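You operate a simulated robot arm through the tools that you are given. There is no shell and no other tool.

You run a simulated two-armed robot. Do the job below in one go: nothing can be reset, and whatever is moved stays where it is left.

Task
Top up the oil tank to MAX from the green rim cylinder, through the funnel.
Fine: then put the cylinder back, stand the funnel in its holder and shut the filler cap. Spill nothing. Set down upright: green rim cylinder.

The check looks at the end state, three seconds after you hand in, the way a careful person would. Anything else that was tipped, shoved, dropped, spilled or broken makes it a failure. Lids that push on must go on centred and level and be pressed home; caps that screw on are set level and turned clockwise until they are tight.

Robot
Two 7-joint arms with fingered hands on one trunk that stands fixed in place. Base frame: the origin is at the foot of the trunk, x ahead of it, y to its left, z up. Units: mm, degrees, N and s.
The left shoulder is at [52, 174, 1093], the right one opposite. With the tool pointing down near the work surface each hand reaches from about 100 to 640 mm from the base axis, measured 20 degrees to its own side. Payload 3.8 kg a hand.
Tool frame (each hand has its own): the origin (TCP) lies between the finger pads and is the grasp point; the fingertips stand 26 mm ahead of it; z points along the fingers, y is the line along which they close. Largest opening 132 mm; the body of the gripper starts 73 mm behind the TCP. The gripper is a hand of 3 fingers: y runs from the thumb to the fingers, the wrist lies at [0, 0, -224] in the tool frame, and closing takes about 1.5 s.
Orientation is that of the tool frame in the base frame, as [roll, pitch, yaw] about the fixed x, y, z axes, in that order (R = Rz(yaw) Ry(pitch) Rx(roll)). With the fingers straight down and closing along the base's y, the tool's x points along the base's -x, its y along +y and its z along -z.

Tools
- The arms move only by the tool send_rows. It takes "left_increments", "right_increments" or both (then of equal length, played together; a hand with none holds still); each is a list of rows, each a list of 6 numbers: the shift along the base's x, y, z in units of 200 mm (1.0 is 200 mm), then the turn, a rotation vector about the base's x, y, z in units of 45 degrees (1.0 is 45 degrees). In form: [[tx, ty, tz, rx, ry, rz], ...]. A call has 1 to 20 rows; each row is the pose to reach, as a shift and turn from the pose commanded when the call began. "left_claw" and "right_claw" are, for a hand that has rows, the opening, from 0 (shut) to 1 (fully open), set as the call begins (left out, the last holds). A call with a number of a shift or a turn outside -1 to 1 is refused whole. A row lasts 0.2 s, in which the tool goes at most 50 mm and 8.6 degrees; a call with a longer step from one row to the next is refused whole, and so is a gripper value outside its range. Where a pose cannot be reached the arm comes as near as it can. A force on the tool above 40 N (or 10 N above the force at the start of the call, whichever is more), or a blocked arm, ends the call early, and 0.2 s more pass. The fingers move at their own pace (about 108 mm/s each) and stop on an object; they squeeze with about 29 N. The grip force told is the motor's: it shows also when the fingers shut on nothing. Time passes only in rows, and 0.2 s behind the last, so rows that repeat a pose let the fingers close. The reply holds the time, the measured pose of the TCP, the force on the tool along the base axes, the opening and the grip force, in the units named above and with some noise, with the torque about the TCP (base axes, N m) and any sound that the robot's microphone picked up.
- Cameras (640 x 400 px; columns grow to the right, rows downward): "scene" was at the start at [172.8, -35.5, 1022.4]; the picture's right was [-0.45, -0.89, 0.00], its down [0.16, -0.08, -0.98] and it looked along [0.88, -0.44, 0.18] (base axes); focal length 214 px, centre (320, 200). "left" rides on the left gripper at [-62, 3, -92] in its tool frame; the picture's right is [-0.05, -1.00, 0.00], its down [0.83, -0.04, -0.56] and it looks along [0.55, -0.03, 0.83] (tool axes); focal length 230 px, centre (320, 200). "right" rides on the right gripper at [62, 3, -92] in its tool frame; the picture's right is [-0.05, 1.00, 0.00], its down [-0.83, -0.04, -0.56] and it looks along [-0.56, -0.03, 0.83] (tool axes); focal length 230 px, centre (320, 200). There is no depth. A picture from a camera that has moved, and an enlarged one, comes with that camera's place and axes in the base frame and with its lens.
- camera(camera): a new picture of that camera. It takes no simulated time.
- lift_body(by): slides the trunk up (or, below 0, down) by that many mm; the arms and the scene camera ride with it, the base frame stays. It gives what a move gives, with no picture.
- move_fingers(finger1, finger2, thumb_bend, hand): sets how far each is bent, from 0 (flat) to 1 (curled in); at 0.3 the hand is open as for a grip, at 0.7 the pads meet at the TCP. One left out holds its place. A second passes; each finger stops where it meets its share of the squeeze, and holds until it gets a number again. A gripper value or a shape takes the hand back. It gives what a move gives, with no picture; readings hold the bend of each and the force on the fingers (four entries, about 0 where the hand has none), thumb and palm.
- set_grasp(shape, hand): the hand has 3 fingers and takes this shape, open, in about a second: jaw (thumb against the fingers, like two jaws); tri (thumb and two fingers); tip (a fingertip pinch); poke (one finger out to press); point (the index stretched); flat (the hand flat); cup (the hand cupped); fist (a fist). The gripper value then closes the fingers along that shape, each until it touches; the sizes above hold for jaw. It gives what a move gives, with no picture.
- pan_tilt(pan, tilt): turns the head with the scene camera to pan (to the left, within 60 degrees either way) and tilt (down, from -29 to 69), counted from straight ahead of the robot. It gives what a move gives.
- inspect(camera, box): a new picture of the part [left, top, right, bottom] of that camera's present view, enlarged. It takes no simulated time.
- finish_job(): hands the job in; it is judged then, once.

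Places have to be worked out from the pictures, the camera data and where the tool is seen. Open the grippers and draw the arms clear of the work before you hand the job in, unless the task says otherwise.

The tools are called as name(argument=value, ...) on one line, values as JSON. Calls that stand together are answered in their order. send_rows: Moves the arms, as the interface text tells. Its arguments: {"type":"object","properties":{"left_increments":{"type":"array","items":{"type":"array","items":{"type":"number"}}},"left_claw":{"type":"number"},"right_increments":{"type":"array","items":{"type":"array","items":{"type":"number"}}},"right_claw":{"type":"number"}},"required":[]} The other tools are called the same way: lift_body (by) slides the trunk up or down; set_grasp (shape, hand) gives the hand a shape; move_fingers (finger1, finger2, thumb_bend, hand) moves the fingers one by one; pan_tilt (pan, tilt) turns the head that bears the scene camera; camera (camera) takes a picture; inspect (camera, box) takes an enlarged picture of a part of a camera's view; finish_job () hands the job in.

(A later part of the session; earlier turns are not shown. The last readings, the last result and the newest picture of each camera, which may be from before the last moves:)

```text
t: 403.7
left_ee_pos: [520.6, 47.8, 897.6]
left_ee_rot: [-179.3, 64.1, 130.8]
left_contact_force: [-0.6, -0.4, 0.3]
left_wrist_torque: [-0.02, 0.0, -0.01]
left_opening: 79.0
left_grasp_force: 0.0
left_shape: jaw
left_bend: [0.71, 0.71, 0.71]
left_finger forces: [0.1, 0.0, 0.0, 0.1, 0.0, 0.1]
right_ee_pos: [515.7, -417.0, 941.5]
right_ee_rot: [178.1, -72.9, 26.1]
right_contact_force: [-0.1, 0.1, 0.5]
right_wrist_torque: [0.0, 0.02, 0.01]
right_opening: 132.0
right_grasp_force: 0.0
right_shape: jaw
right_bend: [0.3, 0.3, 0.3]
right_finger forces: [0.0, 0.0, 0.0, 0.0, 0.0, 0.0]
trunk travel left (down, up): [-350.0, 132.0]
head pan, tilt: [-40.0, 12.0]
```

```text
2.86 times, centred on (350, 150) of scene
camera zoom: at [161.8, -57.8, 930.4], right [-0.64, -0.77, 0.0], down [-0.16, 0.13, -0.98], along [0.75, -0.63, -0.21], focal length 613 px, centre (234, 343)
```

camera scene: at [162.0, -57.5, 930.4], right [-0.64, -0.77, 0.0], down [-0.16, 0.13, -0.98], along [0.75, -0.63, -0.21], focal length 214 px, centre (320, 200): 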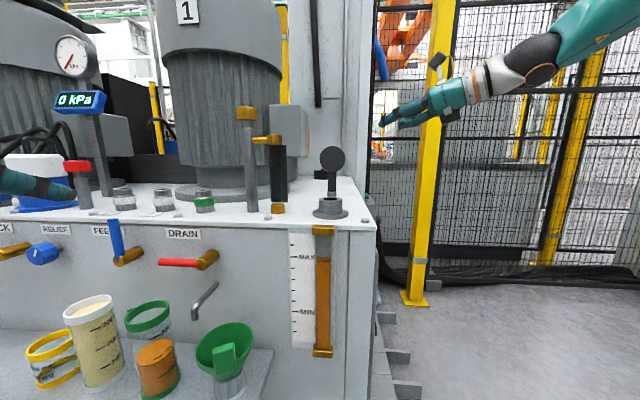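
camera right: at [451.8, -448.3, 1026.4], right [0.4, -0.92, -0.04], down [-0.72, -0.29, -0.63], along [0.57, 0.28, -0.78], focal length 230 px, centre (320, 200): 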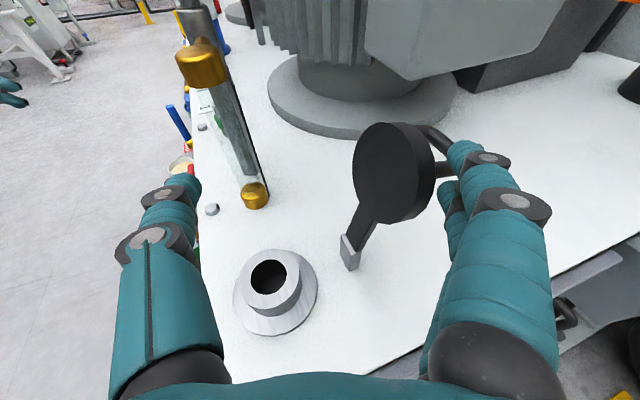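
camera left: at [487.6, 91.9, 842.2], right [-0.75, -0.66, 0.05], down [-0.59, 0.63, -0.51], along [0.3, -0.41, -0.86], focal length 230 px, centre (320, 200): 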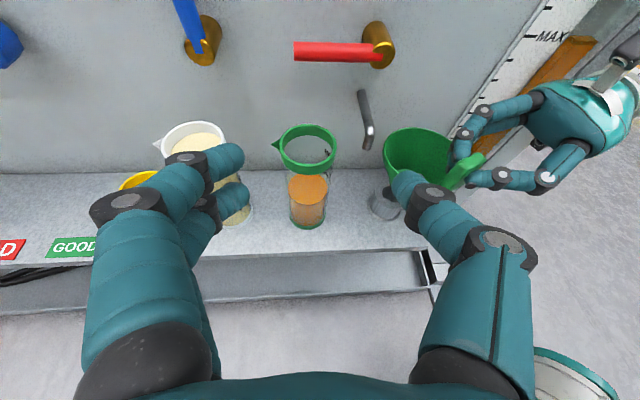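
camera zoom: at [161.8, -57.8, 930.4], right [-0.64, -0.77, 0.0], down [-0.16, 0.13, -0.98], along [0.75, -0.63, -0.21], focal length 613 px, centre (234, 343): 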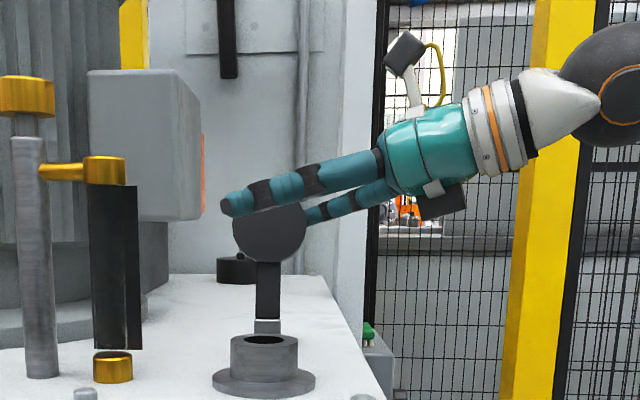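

The fingers have just reached the handle. I keep drawing in small steps.

send_rows(right_increments=[[-0.025, 0.024, 0, 0, 0, 0], [-0.05, 0.048, 0, 0, 0, 0], [-0.075, 0.072, 0, 0, 0, 0], [-0.1, 0.096, 0, 0, 0, 0], [-0.125, 0.12, 0, 0, 0, 0], [-0.15, 0.145, 0, 0, 0, 0]])

camera(camera="right")

inspect(camera="scene", box=[270, 80, 430, 220])

```text
t: 405.1
left_ee_pos: [521.5, 47.6, 899.5]
left_ee_rot: [-179.2, 64.3, 130.8]
left_contact_force: [-0.7, -0.3, -0.5]
left_wrist_torque: [0.01, -0.01, 0.01]
left_opening: 78.9
left_grasp_force: 0.0
left_shape: jaw
left_bend: [0.71, 0.71, 0.71]
left_finger forces: [0.1, 0.0, 0.0, 0.0, 0.1, 0.0]
right_ee_pos: [484.5, -388.0, 941.9]
right_ee_rot: [178.2, -72.8, 26.0]
right_contact_force: [-1.1, -0.5, 1.2]
right_wrist_torque: [-0.09, -0.08, -0.08]
right_opening: 131.8
right_grasp_force: 0.1
right_shape: jaw
right_bend: [0.3, 0.28, 0.3]
right_finger forces: [0.8, 0.9, 0.0, 0.1, 0.0, 0.1]
trunk travel left (down, up): [-350.0, 132.0]
head pan, tilt: [-40.0, 12.0]
```

```text
taken
camera right: at [421.6, -419.3, 1027.0], right [0.4, -0.92, -0.04], down [-0.72, -0.28, -0.63], along [0.57, 0.28, -0.78], focal length 230 px, centre (320, 200)
```

right: 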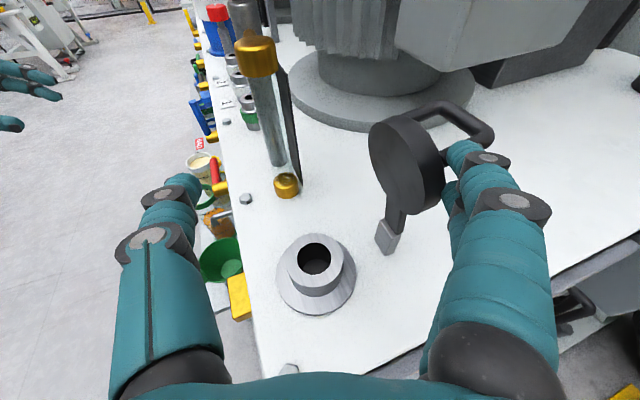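

```text
2.86 times, centred on (350, 150) of scene
camera zoom: at [161.7, -57.8, 930.5], right [-0.64, -0.77, 0.0], down [-0.16, 0.13, -0.98], along [0.75, -0.63, -0.21], focal length 613 px, centre (234, 343)
```

zoom: 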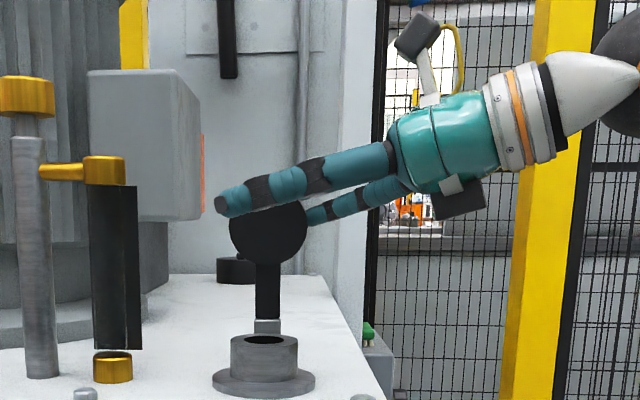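

The cap is turning with little force. I continue.

send_rows(right_increments=[[-0.025, 0.024, 0, 0, 0, 0], [-0.05, 0.048, 0, 0, 0, 0], [-0.075, 0.072, 0, 0, 0, 0], [-0.1, 0.096, 0, 0, 0, 0], [-0.125, 0.12, 0, 0, 0, 0], [-0.15, 0.145, 0, 0, 0, 0], [-0.175, 0.17, 0, 0, 0, 0]])

camera(camera="right")

inspect(camera="scene", box=[270, 80, 430, 220])

```text
t: 406.7
left_ee_pos: [521.2, 46.6, 899.1]
left_ee_rot: [-179.1, 64.2, 130.7]
left_contact_force: [0.4, -0.1, 0.6]
left_wrist_torque: [0.02, 0.0, -0.02]
left_opening: 79.2
left_grasp_force: 0.0
left_shape: jaw
left_bend: [0.71, 0.71, 0.71]
left_finger forces: [0.0, 0.0, 0.0, 0.0, 0.1, 0.0]
right_ee_pos: [448.7, -354.0, 941.2]
right_ee_rot: [178.0, -72.9, 26.1]
right_contact_force: [-0.1, 0.6, 0.4]
right_wrist_torque: [0.0, 0.0, 0.01]
right_opening: 132.1
right_grasp_force: 0.0
right_shape: jaw
right_bend: [0.3, 0.3, 0.3]
right_finger forces: [0.0, 0.0, 0.0, 0.0, 0.0, 0.1]
trunk travel left (down, up): [-350.0, 132.0]
head pan, tilt: [-40.0, 12.0]
```

```text
taken
camera right: at [386.4, -385.1, 1027.2], right [0.4, -0.92, -0.04], down [-0.72, -0.29, -0.63], along [0.57, 0.28, -0.78], focal length 230 px, centre (320, 200)
```

right: 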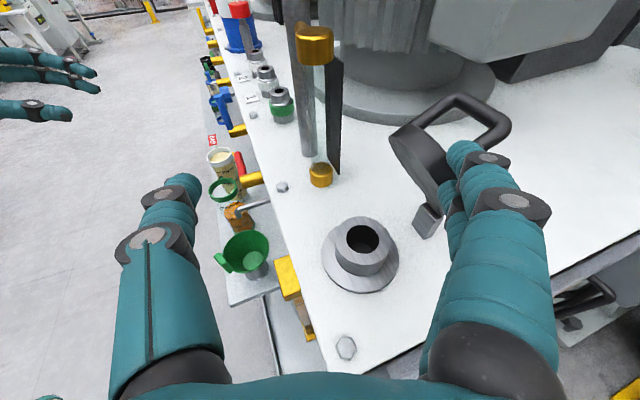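

```text
2.86 times, centred on (350, 150) of scene
camera zoom: at [161.8, -57.8, 930.4], right [-0.64, -0.77, 0.0], down [-0.16, 0.13, -0.98], along [0.75, -0.63, -0.21], focal length 613 px, centre (234, 343)
```

zoom: 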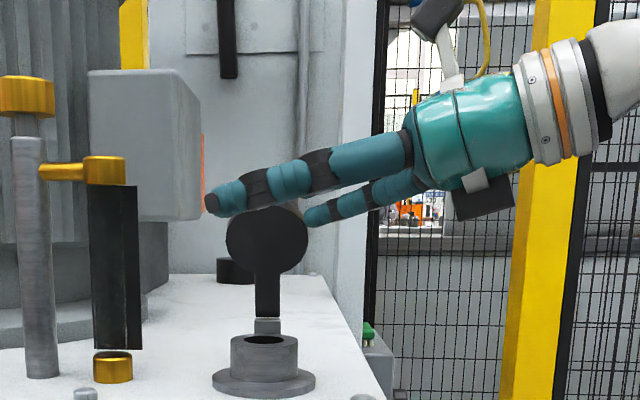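

The cap leans forward now and holds by friction. I continue drawing, lowering slightly.

send_rows(right_increments=[[-0.025, 0.024, -0.01, 0, 0, 0], [-0.05, 0.048, -0.02, 0, 0, 0], [-0.075, 0.072, -0.03, 0, 0, 0], [-0.1, 0.096, -0.045, 0, 0, 0], [-0.125, 0.12, -0.06, 0, 0, 0], [-0.15, 0.145, -0.075, 0, 0, 0], [-0.175, 0.17, -0.09, 0, 0, 0]])

camera(camera="right")

inspect(camera="scene", box=[270, 80, 430, 220])

```text
t: 408.3
left_ee_pos: [520.7, 47.4, 898.6]
left_ee_rot: [-179.2, 64.2, 130.8]
left_contact_force: [-0.8, -0.1, 0.3]
left_wrist_torque: [-0.01, 0.01, -0.02]
left_opening: 79.0
left_grasp_force: 0.1
left_shape: jaw
left_bend: [0.71, 0.71, 0.71]
left_finger forces: [0.0, 0.0, 0.1, 0.1, 0.0, 0.1]
right_ee_pos: [428.6, -335.0, 914.2]
right_ee_rot: [178.2, -72.8, 26.0]
right_contact_force: [-0.1, 0.7, 0.2]
right_wrist_torque: [0.0, 0.0, -0.02]
right_opening: 131.9
right_grasp_force: 0.1
right_shape: jaw
right_bend: [0.3, 0.3, 0.3]
right_finger forces: [0.1, 0.0, 0.0, 0.0, 0.1, 0.1]
right hand out of reach, approached as far as the arm can: row 4, 5, 6, 7
trunk travel left (down, up): [-350.0, 132.0]
head pan, tilt: [-40.0, 12.0]
```

```text
taken
camera right: at [366.0, -365.8, 1001.2], right [0.4, -0.92, -0.04], down [-0.72, -0.29, -0.63], along [0.57, 0.28, -0.78], focal length 230 px, centre (320, 200)
```

right: 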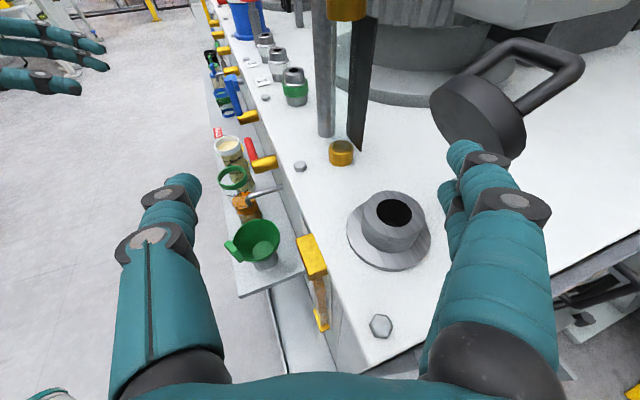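

```text
2.86 times, centred on (350, 150) of scene
camera zoom: at [162.0, -57.9, 930.4], right [-0.64, -0.77, 0.0], down [-0.16, 0.13, -0.98], along [0.75, -0.63, -0.21], focal length 613 px, centre (234, 343)
```

zoom: 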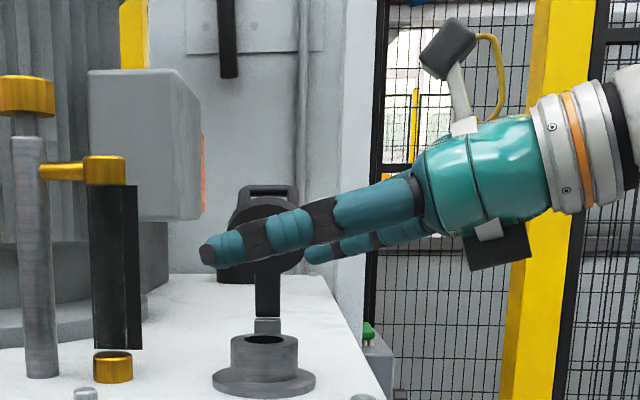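

The fingers slid off past the edge, leaving the cap leaning forward at about 25°. I withdraw, come round, and approach again with heading 35° so the fingers reach well across behind the handle.

send_rows(right_increments=[[-0.05, -0.03, 0, 0, 0, 0], [-0.12, -0.08, 0.02, 0, 0, 0], [-0.18, -0.16, 0.06, 0, 0, 0], [-0.2, -0.26, 0.1, 0, 0, 0.03], [-0.2, -0.36, 0.15, 0, 0, 0.07], [-0.16, -0.46, 0.2, 0, 0, 0.11], [-0.1, -0.54, 0.2, 0, 0, 0.16], [-0.06, -0.58, 0.18, 0, 0, 0.22], [-0.02, -0.6, 0.16, 0, 0, 0.24]])

camera(camera="right")

inspect(camera="scene", box=[270, 80, 430, 220])

```text
t: 410.3
left_ee_pos: [521.1, 46.0, 899.0]
left_ee_rot: [-179.2, 64.1, 130.8]
left_contact_force: [0.0, -0.1, -0.2]
left_wrist_torque: [-0.01, 0.05, 0.03]
left_opening: 79.2
left_grasp_force: 0.1
left_shape: jaw
left_bend: [0.71, 0.71, 0.71]
left_finger forces: [0.0, 0.0, 0.0, 0.0, 0.0, 0.1]
right_ee_pos: [424.0, -454.3, 946.7]
right_ee_rot: [178.4, -72.9, 36.7]
right_contact_force: [-0.4, 0.3, 0.2]
right_wrist_torque: [-0.04, -0.03, 0.02]
right_opening: 131.7
right_grasp_force: 0.1
right_shape: jaw
right_bend: [0.3, 0.3, 0.3]
right_finger forces: [0.0, 0.0, 0.1, 0.0, 0.0, 0.0]
right hand out of reach, approached as far as the arm can: row 2
trunk travel left (down, up): [-350.0, 132.0]
head pan, tilt: [-40.0, 12.0]
```

```text
taken
camera right: at [368.5, -497.9, 1033.4], right [0.56, -0.83, -0.04], down [-0.66, -0.42, -0.63], along [0.5, 0.38, -0.78], focal length 230 px, centre (320, 200)
```

right: 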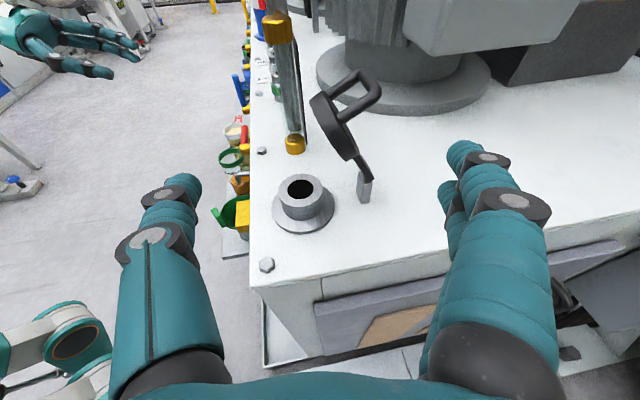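

```text
2.86 times, centred on (350, 150) of scene
camera zoom: at [161.9, -58.0, 930.4], right [-0.64, -0.77, 0.0], down [-0.16, 0.13, -0.98], along [0.75, -0.63, -0.21], focal length 613 px, centre (234, 343)
```

zoom: 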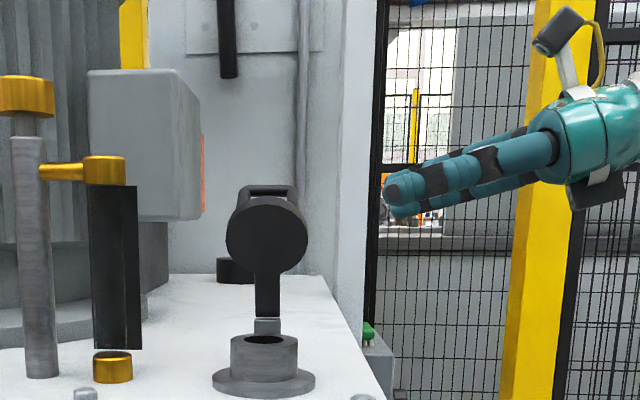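

The side view shows the cap leaning ~35° toward the robot with its handle up and back. I advance 100 mm so the fingers pass well behind the handle.

send_rows(right_increments=[[0.05, 0.035, 0, 0, 0, 0], [0.11, 0.077, 0, 0, 0, 0], [0.17, 0.12, 0, 0, 0, 0], [0.23, 0.16, 0, 0, 0, 0], [0.29, 0.203, 0, 0, 0, 0], [0.35, 0.245, 0, 0, 0, 0], [0.41, 0.287, 0, 0, 0, 0], [0.41, 0.287, 0, 0, 0, 0]])

camera(camera="right")

inspect(camera="scene", box=[270, 80, 430, 220])

```text
t: 412.1
left_ee_pos: [520.6, 46.7, 897.7]
left_ee_rot: [-179.2, 64.2, 130.8]
left_contact_force: [-0.1, -0.5, 0.1]
left_wrist_torque: [-0.01, 0.03, 0.0]
left_opening: 79.2
left_grasp_force: 0.0
left_shape: jaw
left_bend: [0.71, 0.71, 0.71]
left_finger forces: [0.0, 0.0, 0.0, 0.1, 0.0, 0.0]
right_ee_pos: [507.5, -396.0, 949.2]
right_ee_rot: [178.1, -72.8, 36.7]
right_contact_force: [0.6, -0.4, 0.0]
right_wrist_torque: [0.01, 0.04, 0.01]
right_opening: 131.9
right_grasp_force: 0.0
right_shape: jaw
right_bend: [0.3, 0.3, 0.3]
right_finger forces: [0.1, 0.0, 0.0, 0.0, 0.1, 0.0]
trunk travel left (down, up): [-350.0, 132.0]
head pan, tilt: [-40.0, 12.0]
```

```text
taken
camera right: at [450.7, -439.9, 1034.0], right [0.56, -0.83, -0.04], down [-0.66, -0.42, -0.63], along [0.5, 0.38, -0.78], focal length 230 px, centre (320, 200)
```

right: 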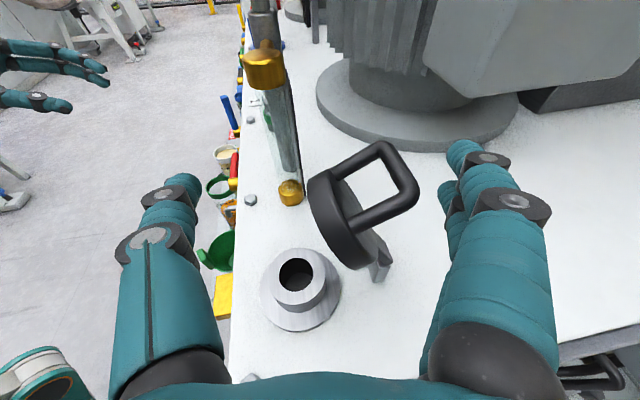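

```text
2.86 times, centred on (350, 150) of scene
camera zoom: at [161.7, -57.8, 930.4], right [-0.64, -0.77, 0.0], down [-0.16, 0.13, -0.98], along [0.75, -0.63, -0.21], focal length 613 px, centre (234, 343)
```

zoom: 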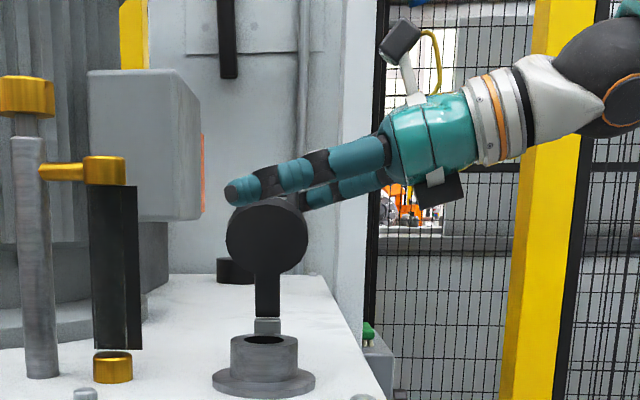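

The handle is now well between thumb and fingers. I draw toward the robot again, following the arc downward.

send_rows(right_increments=[[-0.03, 0.029, 0, 0, 0, 0], [-0.06, 0.058, 0, 0, 0, 0], [-0.09, 0.087, -0.005, 0, 0, 0], [-0.12, 0.116, -0.01, 0, 0, 0], [-0.15, 0.145, -0.02, 0, 0, 0], [-0.18, 0.174, -0.03, 0, 0, 0], [-0.21, 0.203, -0.045, 0, 0, 0]])

camera(camera="right")

inspect(camera="scene", box=[270, 80, 430, 220])

```text
t: 413.7
left_ee_pos: [520.7, 48.0, 899.5]
left_ee_rot: [-179.2, 64.2, 130.8]
left_contact_force: [-0.1, -0.3, -0.6]
left_wrist_torque: [-0.01, -0.02, 0.01]
left_opening: 79.2
left_grasp_force: 0.0
left_shape: jaw
left_bend: [0.71, 0.71, 0.71]
left_finger forces: [0.0, 0.1, 0.0, 0.1, 0.1, 0.0]
right_ee_pos: [464.3, -356.3, 939.2]
right_ee_rot: [178.2, -72.9, 37.0]
right_contact_force: [0.4, -1.0, -0.5]
right_wrist_torque: [0.04, 0.07, 0.03]
right_opening: 131.9
right_grasp_force: 0.0
right_shape: jaw
right_bend: [0.3, 0.3, 0.3]
right_finger forces: [0.0, 0.6, 0.0, 0.0, 0.1, 0.0]
trunk travel left (down, up): [-350.0, 132.0]
head pan, tilt: [-40.0, 12.0]
```

```text
taken
camera right: at [408.8, -399.3, 1024.7], right [0.56, -0.83, -0.04], down [-0.66, -0.42, -0.63], along [0.5, 0.38, -0.78], focal length 230 px, centre (320, 200)
```

right: 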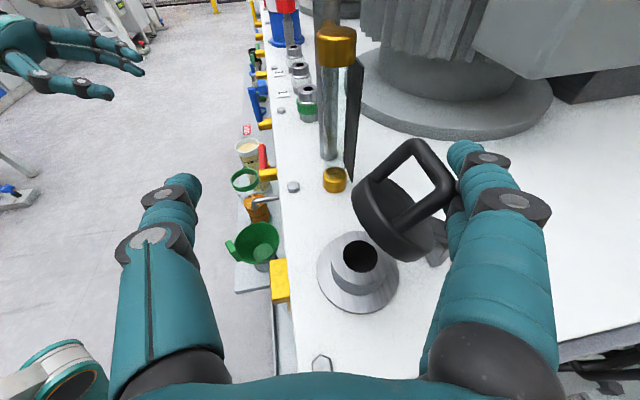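

```text
2.86 times, centred on (350, 150) of scene
camera zoom: at [161.8, -57.9, 930.4], right [-0.64, -0.77, 0.0], down [-0.16, 0.13, -0.98], along [0.75, -0.63, -0.21], focal length 613 px, centre (234, 343)
```

zoom: 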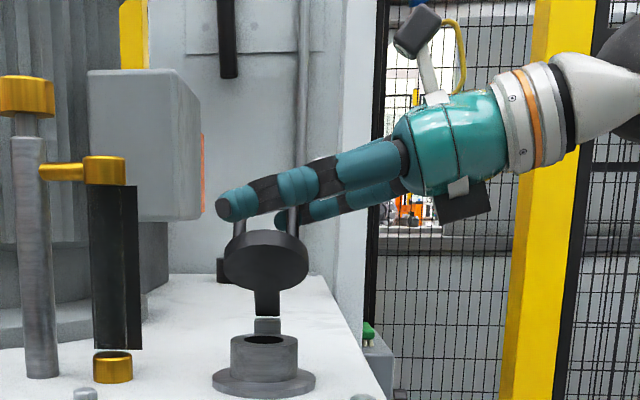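

The cap is now about 50° over. Pressing down on its handle from above will do the rest: I move back off, rise, and close the hand.

send_rows(right_increments=[[0.03, -0.029, 0.0, 0, 0, 0], [0.07, -0.068, 0.03, 0, 0, 0], [0.1, -0.097, 0.1, 0, 0, 0], [0.12, -0.116, 0.2, 0, 0, 0], [0.13, -0.126, 0.3, 0, 0, 0], [0.13, -0.126, 0.38, 0, 0, 0]])

send_rows(right_increments=[[0, 0, 0, 0, 0, 0], [0, 0, 0, 0, 0, 0], [0.02, 0, 0, 0, 0, 0], [0.05, 0, 0, 0, 0, 0], [0.09, 0, 0, 0, 0, 0], [0.09, 0, 0, 0, 0, 0], [0.09, 0, 0, 0, 0, 0], [0.09, 0, 0, 0, 0, 0]], right_claw=0.0)

camera(camera="right")

inspect(camera="scene", box=[270, 60, 430, 220])

```text
t: 415.1
left_ee_pos: [521.1, 47.0, 898.1]
left_ee_rot: [-179.1, 64.3, 130.8]
left_contact_force: [-0.6, 0.0, -0.9]
left_wrist_torque: [-0.01, -0.02, 0.0]
left_opening: 79.0
left_grasp_force: 0.0
left_shape: jaw
left_bend: [0.71, 0.71, 0.71]
left_finger forces: [0.1, 0.0, 0.0, 0.0, 0.1, 0.0]
right_ee_pos: [490.9, -381.1, 1014.7]
right_ee_rot: [178.1, -73.0, 36.8]
right_contact_force: [-0.6, 0.4, 0.0]
right_wrist_torque: [-0.01, -0.01, -0.01]
right_opening: 131.8
right_grasp_force: 0.0
right_shape: jaw
right_bend: [0.3, 0.3, 0.3]
right_finger forces: [0.0, 0.0, 0.0, 0.0, 0.1, 0.0]
trunk travel left (down, up): [-350.0, 132.0]
head pan, tilt: [-40.0, 12.0]
```

```text
t: 416.9
left_ee_pos: [521.1, 47.3, 899.2]
left_ee_rot: [-179.3, 64.2, 130.8]
left_contact_force: [0.7, 0.6, -0.1]
left_wrist_torque: [-0.01, -0.05, 0.0]
left_opening: 79.1
left_grasp_force: 0.2
left_shape: jaw
left_bend: [0.71, 0.71, 0.71]
left_finger forces: [0.0, 0.0, 0.0, 0.0, 0.0, 0.1]
right_ee_pos: [508.6, -381.2, 1014.7]
right_ee_rot: [178.3, -72.8, 36.8]
right_contact_force: [0.1, -0.1, -0.5]
right_wrist_torque: [-0.02, 0.02, -0.02]
right_opening: 0.0
right_grasp_force: 29.6
right_shape: jaw
right_bend: [0.66, 0.66, 0.67]
right_finger forces: [0.0, 0.1, 0.1, 0.0, 0.0, 0.0]
trunk travel left (down, up): [-350.0, 132.0]
head pan, tilt: [-40.0, 12.0]
```

```text
taken
camera right: at [452.5, -424.3, 1100.7], right [0.56, -0.83, -0.04], down [-0.66, -0.42, -0.63], along [0.5, 0.38, -0.78], focal length 230 px, centre (320, 200)
```

right: 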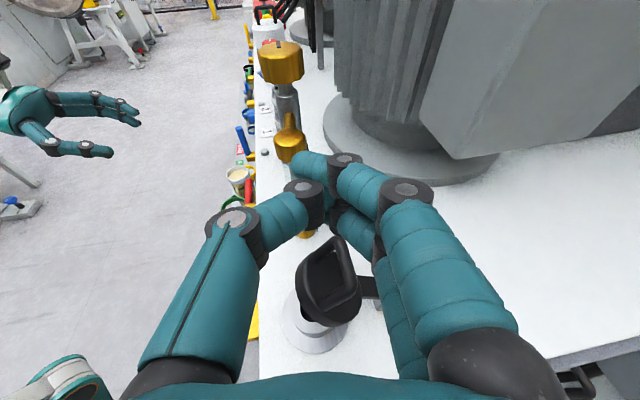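

```text
2.50 times, centred on (350, 140) of scene
camera zoom: at [161.8, -57.8, 930.4], right [-0.64, -0.77, 0.0], down [-0.16, 0.13, -0.98], along [0.75, -0.63, -0.21], focal length 536 px, centre (245, 350)
```

zoom: 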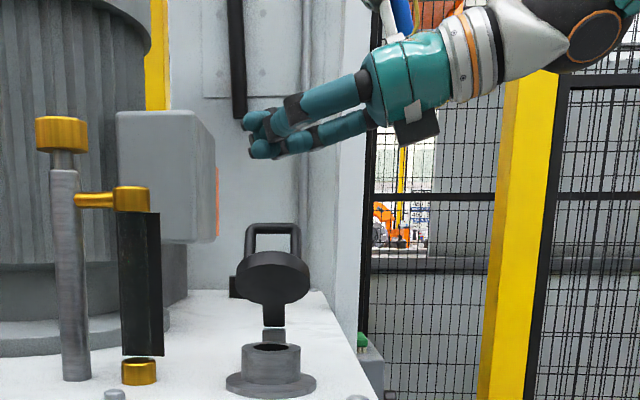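

The handle's end is near (516, -385, 930). I set the closed fingertips right above it and start down.

send_rows(right_increments=[[-0.015, -0.025, 0, 0, 0, 0], [-0.03, -0.05, -0.03, 0, 0, 0], [-0.045, -0.077, -0.08, 0, 0, 0], [-0.045, -0.077, -0.14, 0, 0, 0], [-0.045, -0.077, -0.2, 0, 0, 0], [-0.045, -0.077, -0.25, 0, 0, 0], [-0.045, -0.077, -0.28, 0, 0, 0]])

camera(camera="right")

inspect(camera="scene", box=[270, 60, 430, 220])

```text
t: 418.5
left_ee_pos: [521.2, 46.8, 897.8]
left_ee_rot: [-179.3, 64.3, 130.8]
left_contact_force: [-0.9, -0.5, -0.3]
left_wrist_torque: [-0.06, 0.01, 0.03]
left_opening: 79.1
left_grasp_force: 0.1
left_shape: jaw
left_bend: [0.71, 0.71, 0.71]
left_finger forces: [0.1, 0.0, 0.0, 0.0, 0.0, 0.0]
right_ee_pos: [498.1, -396.2, 958.3]
right_ee_rot: [178.0, -72.9, 37.0]
right_contact_force: [-1.5, 0.9, 2.6]
right_wrist_torque: [0.02, 0.02, -0.01]
right_opening: 0.0
right_grasp_force: 28.6
right_shape: jaw
right_bend: [0.66, 0.66, 0.67]
right_finger forces: [0.1, 0.0, 0.0, 0.0, 0.0, 0.0]
trunk travel left (down, up): [-350.0, 132.0]
head pan, tilt: [-40.0, 12.0]
```

```text
taken
camera right: at [442.6, -439.7, 1045.1], right [0.56, -0.83, -0.04], down [-0.65, -0.42, -0.63], along [0.5, 0.38, -0.77], focal length 230 px, centre (320, 200)
```

right: 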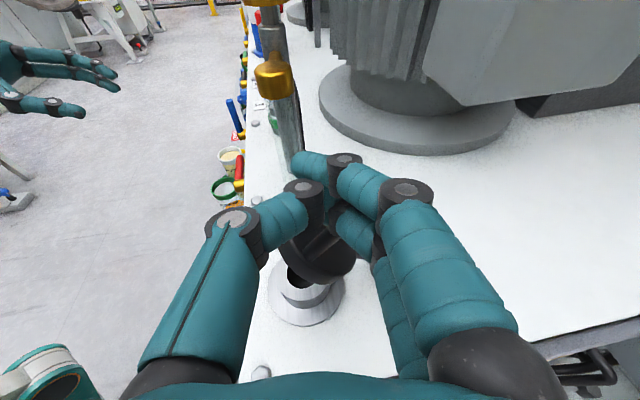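

```text
2.50 times, centred on (350, 140) of scene
camera zoom: at [161.4, -57.6, 930.6], right [-0.64, -0.77, 0.0], down [-0.16, 0.13, -0.98], along [0.75, -0.63, -0.21], focal length 536 px, centre (245, 350)
```

zoom: 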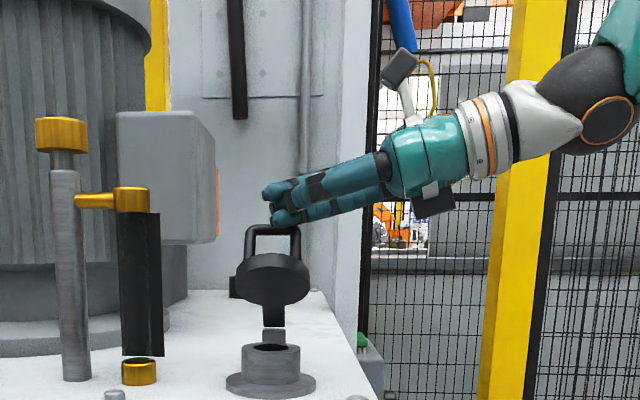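

Contact with the handle. I press on downward, shifting slightly toward the robot along the arc.

send_rows(right_increments=[[-0.005, 0.005, -0.015, 0, 0, 0], [-0.01, 0.01, -0.03, 0, 0, 0], [-0.018, 0.017, -0.05, 0, 0, 0], [-0.026, 0.025, -0.07, 0, 0, 0], [-0.034, 0.033, -0.09, 0, 0, 0], [-0.042, 0.041, -0.11, 0, 0, 0], [-0.05, 0.048, -0.13, 0, 0, 0]])

camera(camera="right")

inspect(camera="scene", box=[270, 60, 430, 220])

```text
t: 420.1
left_ee_pos: [522.1, 47.6, 898.6]
left_ee_rot: [-179.2, 64.2, 130.8]
left_contact_force: [0.1, 0.1, -0.1]
left_wrist_torque: [0.01, 0.0, -0.01]
left_opening: 79.0
left_grasp_force: 0.0
left_shape: jaw
left_bend: [0.71, 0.71, 0.71]
left_finger forces: [0.0, 0.0, 0.0, 0.0, 0.0, 0.0]
right_ee_pos: [489.2, -388.4, 930.9]
right_ee_rot: [178.2, -72.8, 36.7]
right_contact_force: [0.3, 0.5, -0.6]
right_wrist_torque: [-0.02, -0.01, 0.01]
right_opening: 0.0
right_grasp_force: 29.3
right_shape: jaw
right_bend: [0.67, 0.69, 0.74]
right_finger forces: [0.0, 0.0, 0.0, 0.0, 0.0, 0.0]
trunk travel left (down, up): [-350.0, 132.0]
head pan, tilt: [-40.0, 12.0]
```

```text
taken
camera right: at [433.5, -430.9, 1017.9], right [0.56, -0.83, -0.04], down [-0.66, -0.41, -0.63], along [0.5, 0.38, -0.78], focal length 230 px, centre (320, 200)
```

right: 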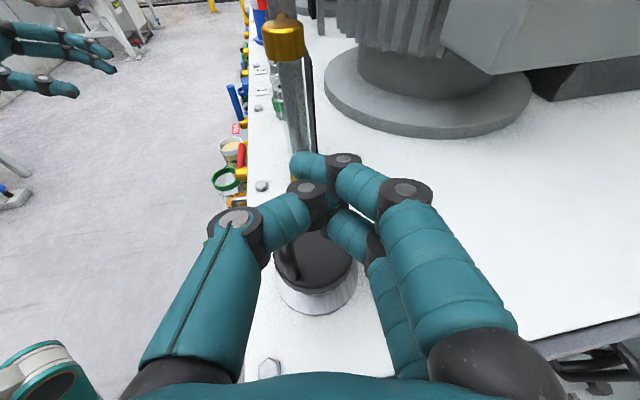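

```text
2.50 times, centred on (350, 140) of scene
camera zoom: at [162.1, -58.1, 930.3], right [-0.64, -0.77, 0.0], down [-0.16, 0.13, -0.98], along [0.75, -0.63, -0.21], focal length 536 px, centre (245, 350)
```

zoom: 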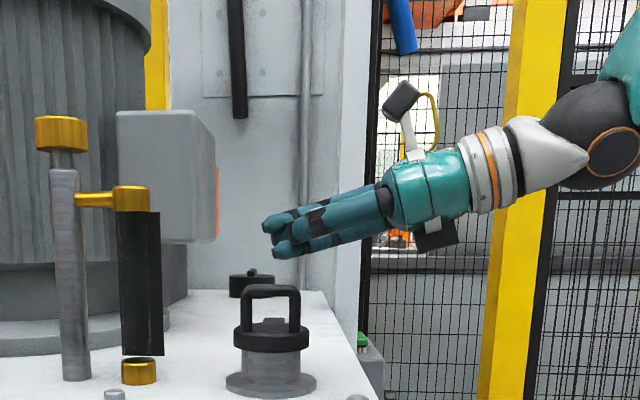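

The cap has come down onto the neck. Now I press it home: straight down on the handle until the force limit stops me.

send_rows(right_increments=[[-0.01, 0.0, -0.02, 0, 0, 0], [-0.015, 0.003, -0.04, 0, 0, 0], [-0.015, 0.003, -0.055, 0, 0, 0], [-0.015, 0.003, -0.07, 0, 0, 0], [-0.015, 0.003, -0.085, 0, 0, 0], [-0.015, 0.003, -0.1, 0, 0, 0], [-0.015, 0.003, -0.115, 0, 0, 0], [-0.015, 0.003, -0.13, 0, 0, 0], [-0.015, 0.003, -0.145, 0, 0, 0]])

inspect(camera="scene", box=[280, 100, 400, 220])

camera(camera="right")

```text
t: 422.1
left_ee_pos: [521.2, 46.8, 898.3]
left_ee_rot: [-179.3, 64.2, 130.7]
left_contact_force: [0.4, 0.1, -0.3]
left_wrist_torque: [0.0, 0.0, -0.02]
left_opening: 79.0
left_grasp_force: 0.1
left_shape: jaw
left_bend: [0.71, 0.71, 0.71]
left_finger forces: [0.0, 0.0, 0.0, 0.1, 0.0, 0.1]
right_ee_pos: [487.2, -387.5, 903.8]
right_ee_rot: [178.1, -73.0, 36.9]
right_contact_force: [1.3, -1.0, 5.4]
right_wrist_torque: [0.05, 0.02, -0.03]
right_opening: 0.1
right_grasp_force: 28.8
right_shape: jaw
right_bend: [0.67, 0.69, 0.74]
right_finger forces: [0.0, 0.1, 0.1, 0.0, 0.0, 0.0]
trunk travel left (down, up): [-350.0, 132.0]
head pan, tilt: [-40.0, 12.0]
```

```text
3.33 times, centred on (340, 160) of scene
camera zoom: at [161.8, -57.9, 930.5], right [-0.64, -0.77, 0.0], down [-0.16, 0.13, -0.98], along [0.75, -0.63, -0.21], focal length 715 px, centre (253, 333)
```

zoom: 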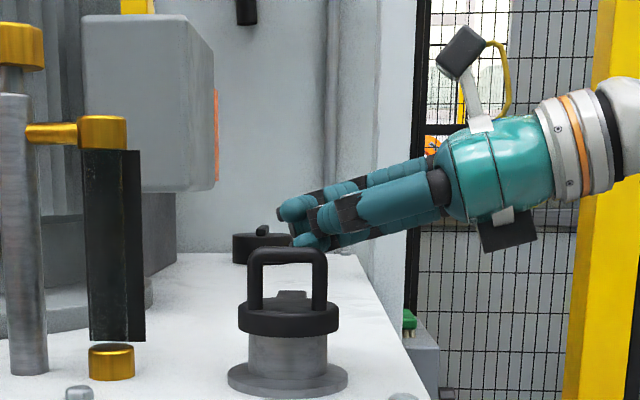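

```text
taken
camera right: at [430.9, -430.0, 990.4], right [0.56, -0.83, -0.04], down [-0.65, -0.41, -0.63], along [0.51, 0.38, -0.77], focal length 230 px, centre (320, 200)
```

right: 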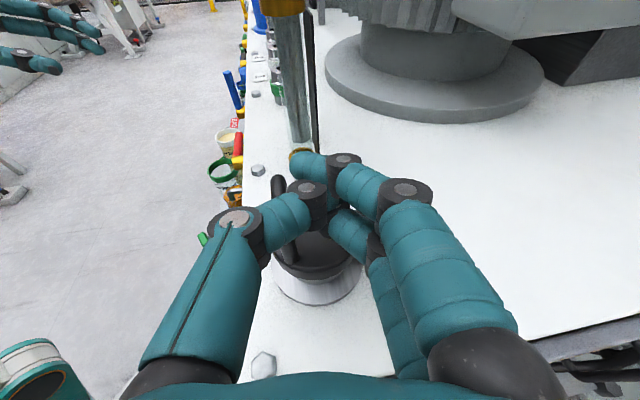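

The fingers sit just behind the handle arch. I raise, shift toward the robot over the arch, and press down on its top.

send_rows(right_increments=[[0, 0, 0.06, 0, 0, 0], [0, 0, 0.15, 0, 0, 0], [-0.03, 0.03, 0.19, 0, 0, 0], [-0.07, 0.068, 0.19, 0, 0, 0], [-0.1, 0.097, 0.19, 0, 0, 0], [-0.1, 0.097, 0.19, 0, 0, 0]])

camera(camera="right")

inspect(camera="scene", box=[280, 100, 400, 220])

```text
t: 423.5
left_ee_pos: [521.6, 47.1, 898.9]
left_ee_rot: [-179.2, 64.2, 130.8]
left_contact_force: [-0.7, 0.0, -0.4]
left_wrist_torque: [-0.01, 0.01, 0.0]
left_opening: 79.4
left_grasp_force: 0.0
left_shape: jaw
left_bend: [0.71, 0.71, 0.71]
left_finger forces: [0.0, 0.0, 0.0, 0.1, 0.0, 0.0]
right_ee_pos: [466.7, -367.9, 942.0]
right_ee_rot: [178.3, -72.8, 36.8]
right_contact_force: [-0.5, -0.3, 0.6]
right_wrist_torque: [0.01, -0.01, 0.0]
right_opening: 0.2
right_grasp_force: 28.8
right_shape: jaw
right_bend: [0.67, 0.69, 0.74]
right_finger forces: [0.0, 0.0, 0.0, 0.1, 0.0, 0.0]
trunk travel left (down, up): [-350.0, 132.0]
head pan, tilt: [-40.0, 12.0]
```

```text
taken
camera right: at [410.5, -410.3, 1027.4], right [0.56, -0.83, -0.04], down [-0.66, -0.42, -0.63], along [0.5, 0.38, -0.78], focal length 230 px, centre (320, 200)
```

right: 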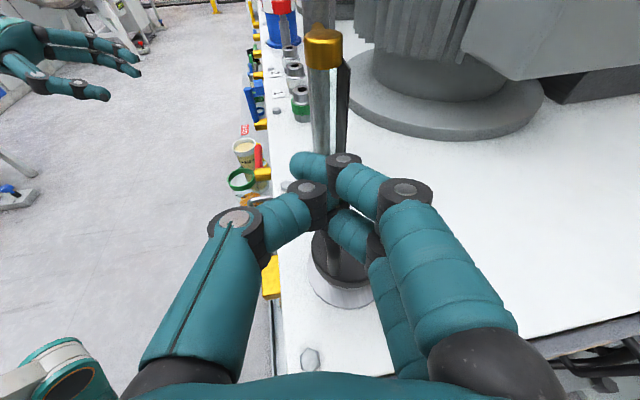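

```text
3.33 times, centred on (340, 160) of scene
camera zoom: at [161.8, -57.9, 930.4], right [-0.64, -0.77, 0.0], down [-0.16, 0.13, -0.98], along [0.75, -0.63, -0.21], focal length 715 px, centre (253, 333)
```

zoom: 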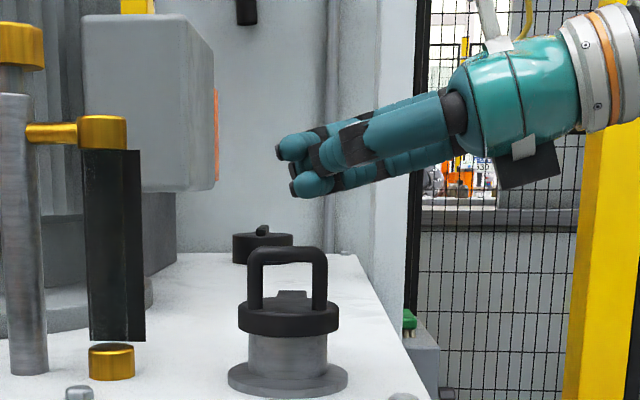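

I back the hand off to look at the closed cap from the side.

send_rows(right_increments=[[-0.05, -0.05, 0.05, 0, 0, 0], [-0.1, -0.12, 0.1, 0, 0, 0], [-0.14, -0.2, 0.12, 0, 0, 0], [-0.16, -0.3, 0.12, 0, 0, 0], [-0.16, -0.4, 0.12, 0, 0, 0], [-0.16, -0.48, 0.12, 0, 0, 0]], right_claw=0.7)

camera(camera="right")

inspect(camera="right", box=[260, 60, 420, 220])

inspect(camera="scene", box=[290, 130, 380, 220])

```text
t: 424.9
left_ee_pos: [521.8, 47.1, 898.7]
left_ee_rot: [-179.2, 64.3, 130.9]
left_contact_force: [0.7, 0.0, -0.2]
left_wrist_torque: [0.04, 0.01, -0.02]
left_opening: 79.1
left_grasp_force: 0.2
left_shape: jaw
left_bend: [0.71, 0.71, 0.71]
left_finger forces: [0.0, 0.0, 0.0, 0.0, 0.0, 0.0]
right_ee_pos: [436.1, -463.5, 966.4]
right_ee_rot: [178.3, -72.9, 36.8]
right_contact_force: [-0.5, 0.2, 0.1]
right_wrist_torque: [-0.04, 0.02, 0.0]
right_opening: 92.0
right_grasp_force: 0.1
right_shape: jaw
right_bend: [0.68, 0.68, 0.64]
right_finger forces: [0.0, 0.0, 0.0, 0.1, 0.0, 0.0]
trunk travel left (down, up): [-350.0, 132.0]
head pan, tilt: [-40.0, 12.0]
```

```text
taken
camera right: at [378.9, -506.4, 1051.6], right [0.56, -0.83, -0.04], down [-0.66, -0.42, -0.63], along [0.5, 0.38, -0.77], focal length 230 px, centre (320, 200)
```

right: 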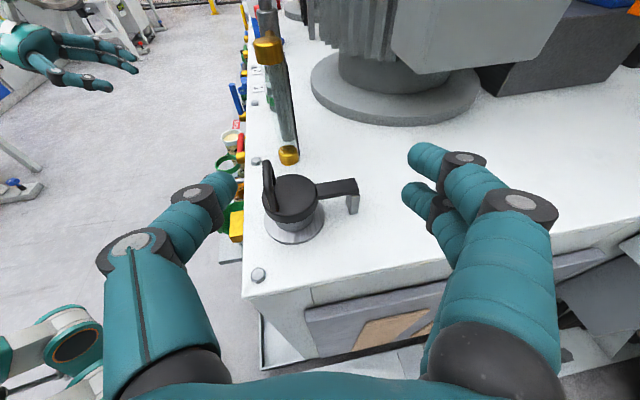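

```text
2.50 times, centred on (340, 140) of right
camera zoom: at [378.9, -506.4, 1051.6], right [0.56, -0.83, -0.04], down [-0.66, -0.42, -0.63], along [0.5, 0.38, -0.77], focal length 575 px, centre (270, 350)
```

zoom: 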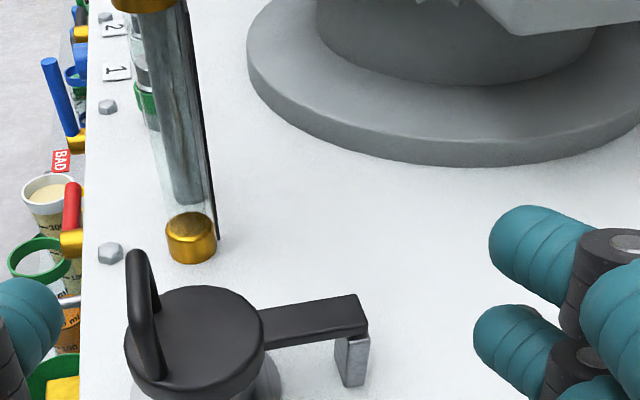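

```text
4.44 times, centred on (335, 175) of scene
camera zoom: at [161.8, -58.0, 930.4], right [-0.64, -0.77, 0.0], down [-0.16, 0.13, -0.98], along [0.75, -0.63, -0.21], focal length 953 px, centre (253, 311)
```

zoom: 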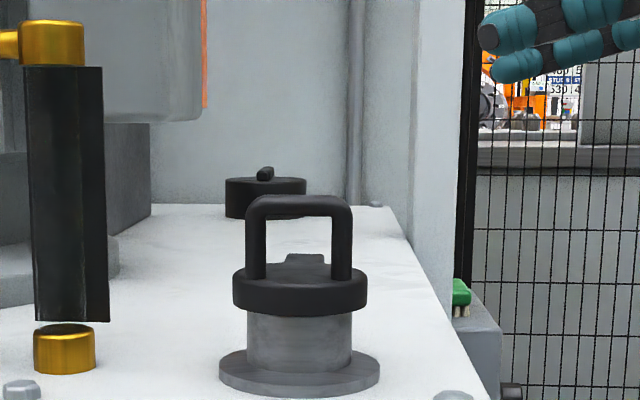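

The cap lies level on the neck, arm flat to its hinge, handle arch at the front edge. I check how it sits from this side.

inspect(camera="right", box=[240, 140, 380, 265])

inspect(camera="scene", box=[310, 160, 350, 205])

```text
3.20 times, centred on (310, 202) of right
camera zoom: at [378.9, -506.4, 1051.6], right [0.56, -0.83, -0.04], down [-0.66, -0.42, -0.63], along [0.5, 0.38, -0.77], focal length 736 px, centre (352, 192)
```

zoom: 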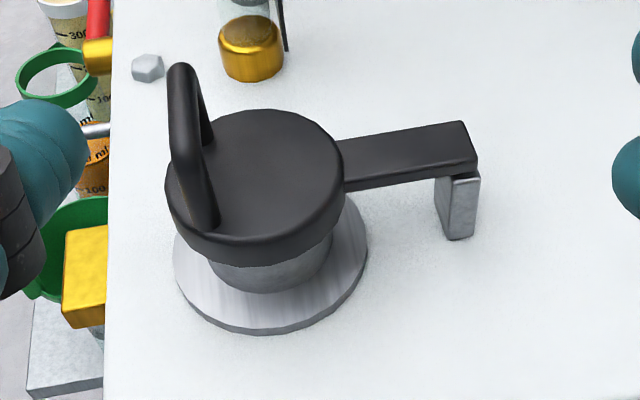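

```text
8.89 times, centred on (330, 182) of scene
camera zoom: at [161.8, -58.0, 930.4], right [-0.64, -0.77, 0.0], down [-0.16, 0.13, -0.98], along [0.75, -0.63, -0.21], focal length 1906 px, centre (231, 356)
```

zoom: 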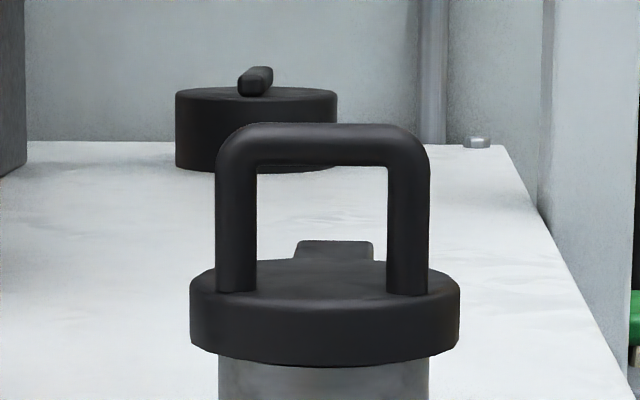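

The cap is level and centred on the neck. To make sure it is pressed home, I close the hand again and press on the disc's middle, behind the arch, up to the force limit.

send_rows(right_increments=[[0.05, 0.06, 0, 0, 0, 0], [0.11, 0.14, 0, 0, 0, 0], [0.17, 0.23, -0.02, 0, 0, 0], [0.22, 0.32, -0.06, 0, 0, 0], [0.255, 0.38, -0.1, 0, 0, 0], [0.255, 0.38, -0.14, 0, 0, 0], [0.255, 0.38, -0.16, 0, 0, 0], [0.255, 0.38, -0.16, 0, 0, 0]], right_claw=0.0)

send_rows(right_increments=[[0, 0, -0.03, 0, 0, 0], [0, 0, -0.06, 0, 0, 0], [0, 0, -0.09, 0, 0, 0], [0, 0, -0.12, 0, 0, 0], [0, 0, -0.14, 0, 0, 0], [0, 0, -0.155, 0, 0, 0], [0, 0, -0.17, 0, 0, 0], [0, 0, -0.185, 0, 0, 0], [0, 0, -0.2, 0, 0, 0], [0, 0, -0.215, 0, 0, 0], [0, 0, -0.23, 0, 0, 0], [0, 0, -0.245, 0, 0, 0]])

inspect(camera="scene", box=[290, 110, 390, 210])

camera(camera="right")

```text
t: 426.7
left_ee_pos: [520.2, 46.8, 898.1]
left_ee_rot: [-179.2, 64.3, 130.8]
left_contact_force: [-0.1, -0.5, -0.1]
left_wrist_torque: [-0.01, 0.01, -0.01]
left_opening: 79.3
left_grasp_force: 0.0
left_shape: jaw
left_bend: [0.71, 0.71, 0.71]
left_finger forces: [0.1, 0.1, 0.1, 0.0, 0.0, 0.1]
right_ee_pos: [484.5, -387.1, 934.0]
right_ee_rot: [178.2, -72.8, 36.8]
right_contact_force: [-0.1, -0.4, 0.1]
right_wrist_torque: [-0.03, -0.02, -0.02]
right_opening: 0.0
right_grasp_force: 28.9
right_shape: jaw
right_bend: [0.66, 0.66, 0.67]
right_finger forces: [0.0, 0.0, 0.0, 0.1, 0.0, 0.0]
trunk travel left (down, up): [-350.0, 132.0]
head pan, tilt: [-40.0, 12.0]
```

```text
t: 429.3
left_ee_pos: [520.9, 46.1, 899.9]
left_ee_rot: [-179.5, 64.2, 130.7]
left_contact_force: [-0.4, -1.0, -0.5]
left_wrist_torque: [0.0, 0.0, 0.03]
left_opening: 79.0
left_grasp_force: 0.1
left_shape: jaw
left_bend: [0.71, 0.71, 0.71]
left_finger forces: [0.1, 0.0, 0.0, 0.1, 0.0, 0.0]
right_ee_pos: [484.6, -388.0, 885.0]
right_ee_rot: [177.9, -72.9, 37.0]
right_contact_force: [-3.5, -13.2, 12.3]
right_wrist_torque: [0.13, 0.17, 0.22]
right_opening: 0.0
right_grasp_force: 29.4
right_shape: jaw
right_bend: [0.67, 0.67, 0.73]
right_finger forces: [0.0, 0.0, 0.0, 0.0, 17.5, 0.0]
trunk travel left (down, up): [-350.0, 132.0]
head pan, tilt: [-40.0, 12.0]
```

```text
4.00 times, centred on (340, 160) of scene
camera zoom: at [161.1, -58.6, 930.6], right [-0.64, -0.77, 0.0], down [-0.16, 0.13, -0.98], along [0.75, -0.63, -0.21], focal length 858 px, centre (240, 360)
```

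zoom: 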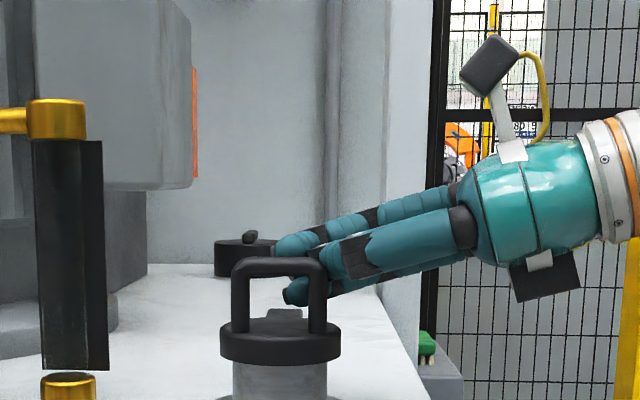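

```text
taken
camera right: at [429.4, -431.7, 970.9], right [0.56, -0.83, -0.04], down [-0.66, -0.41, -0.63], along [0.51, 0.38, -0.77], focal length 230 px, centre (320, 200)
```

right: 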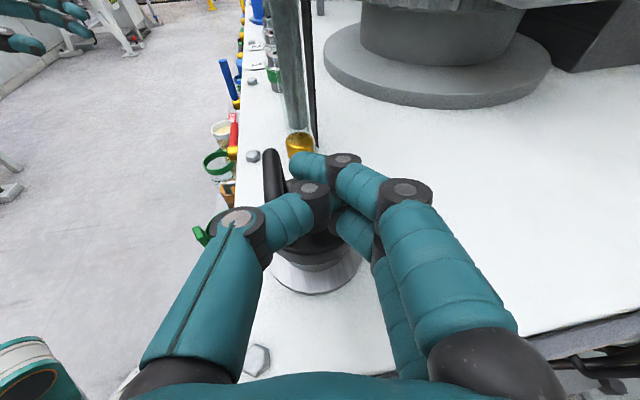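

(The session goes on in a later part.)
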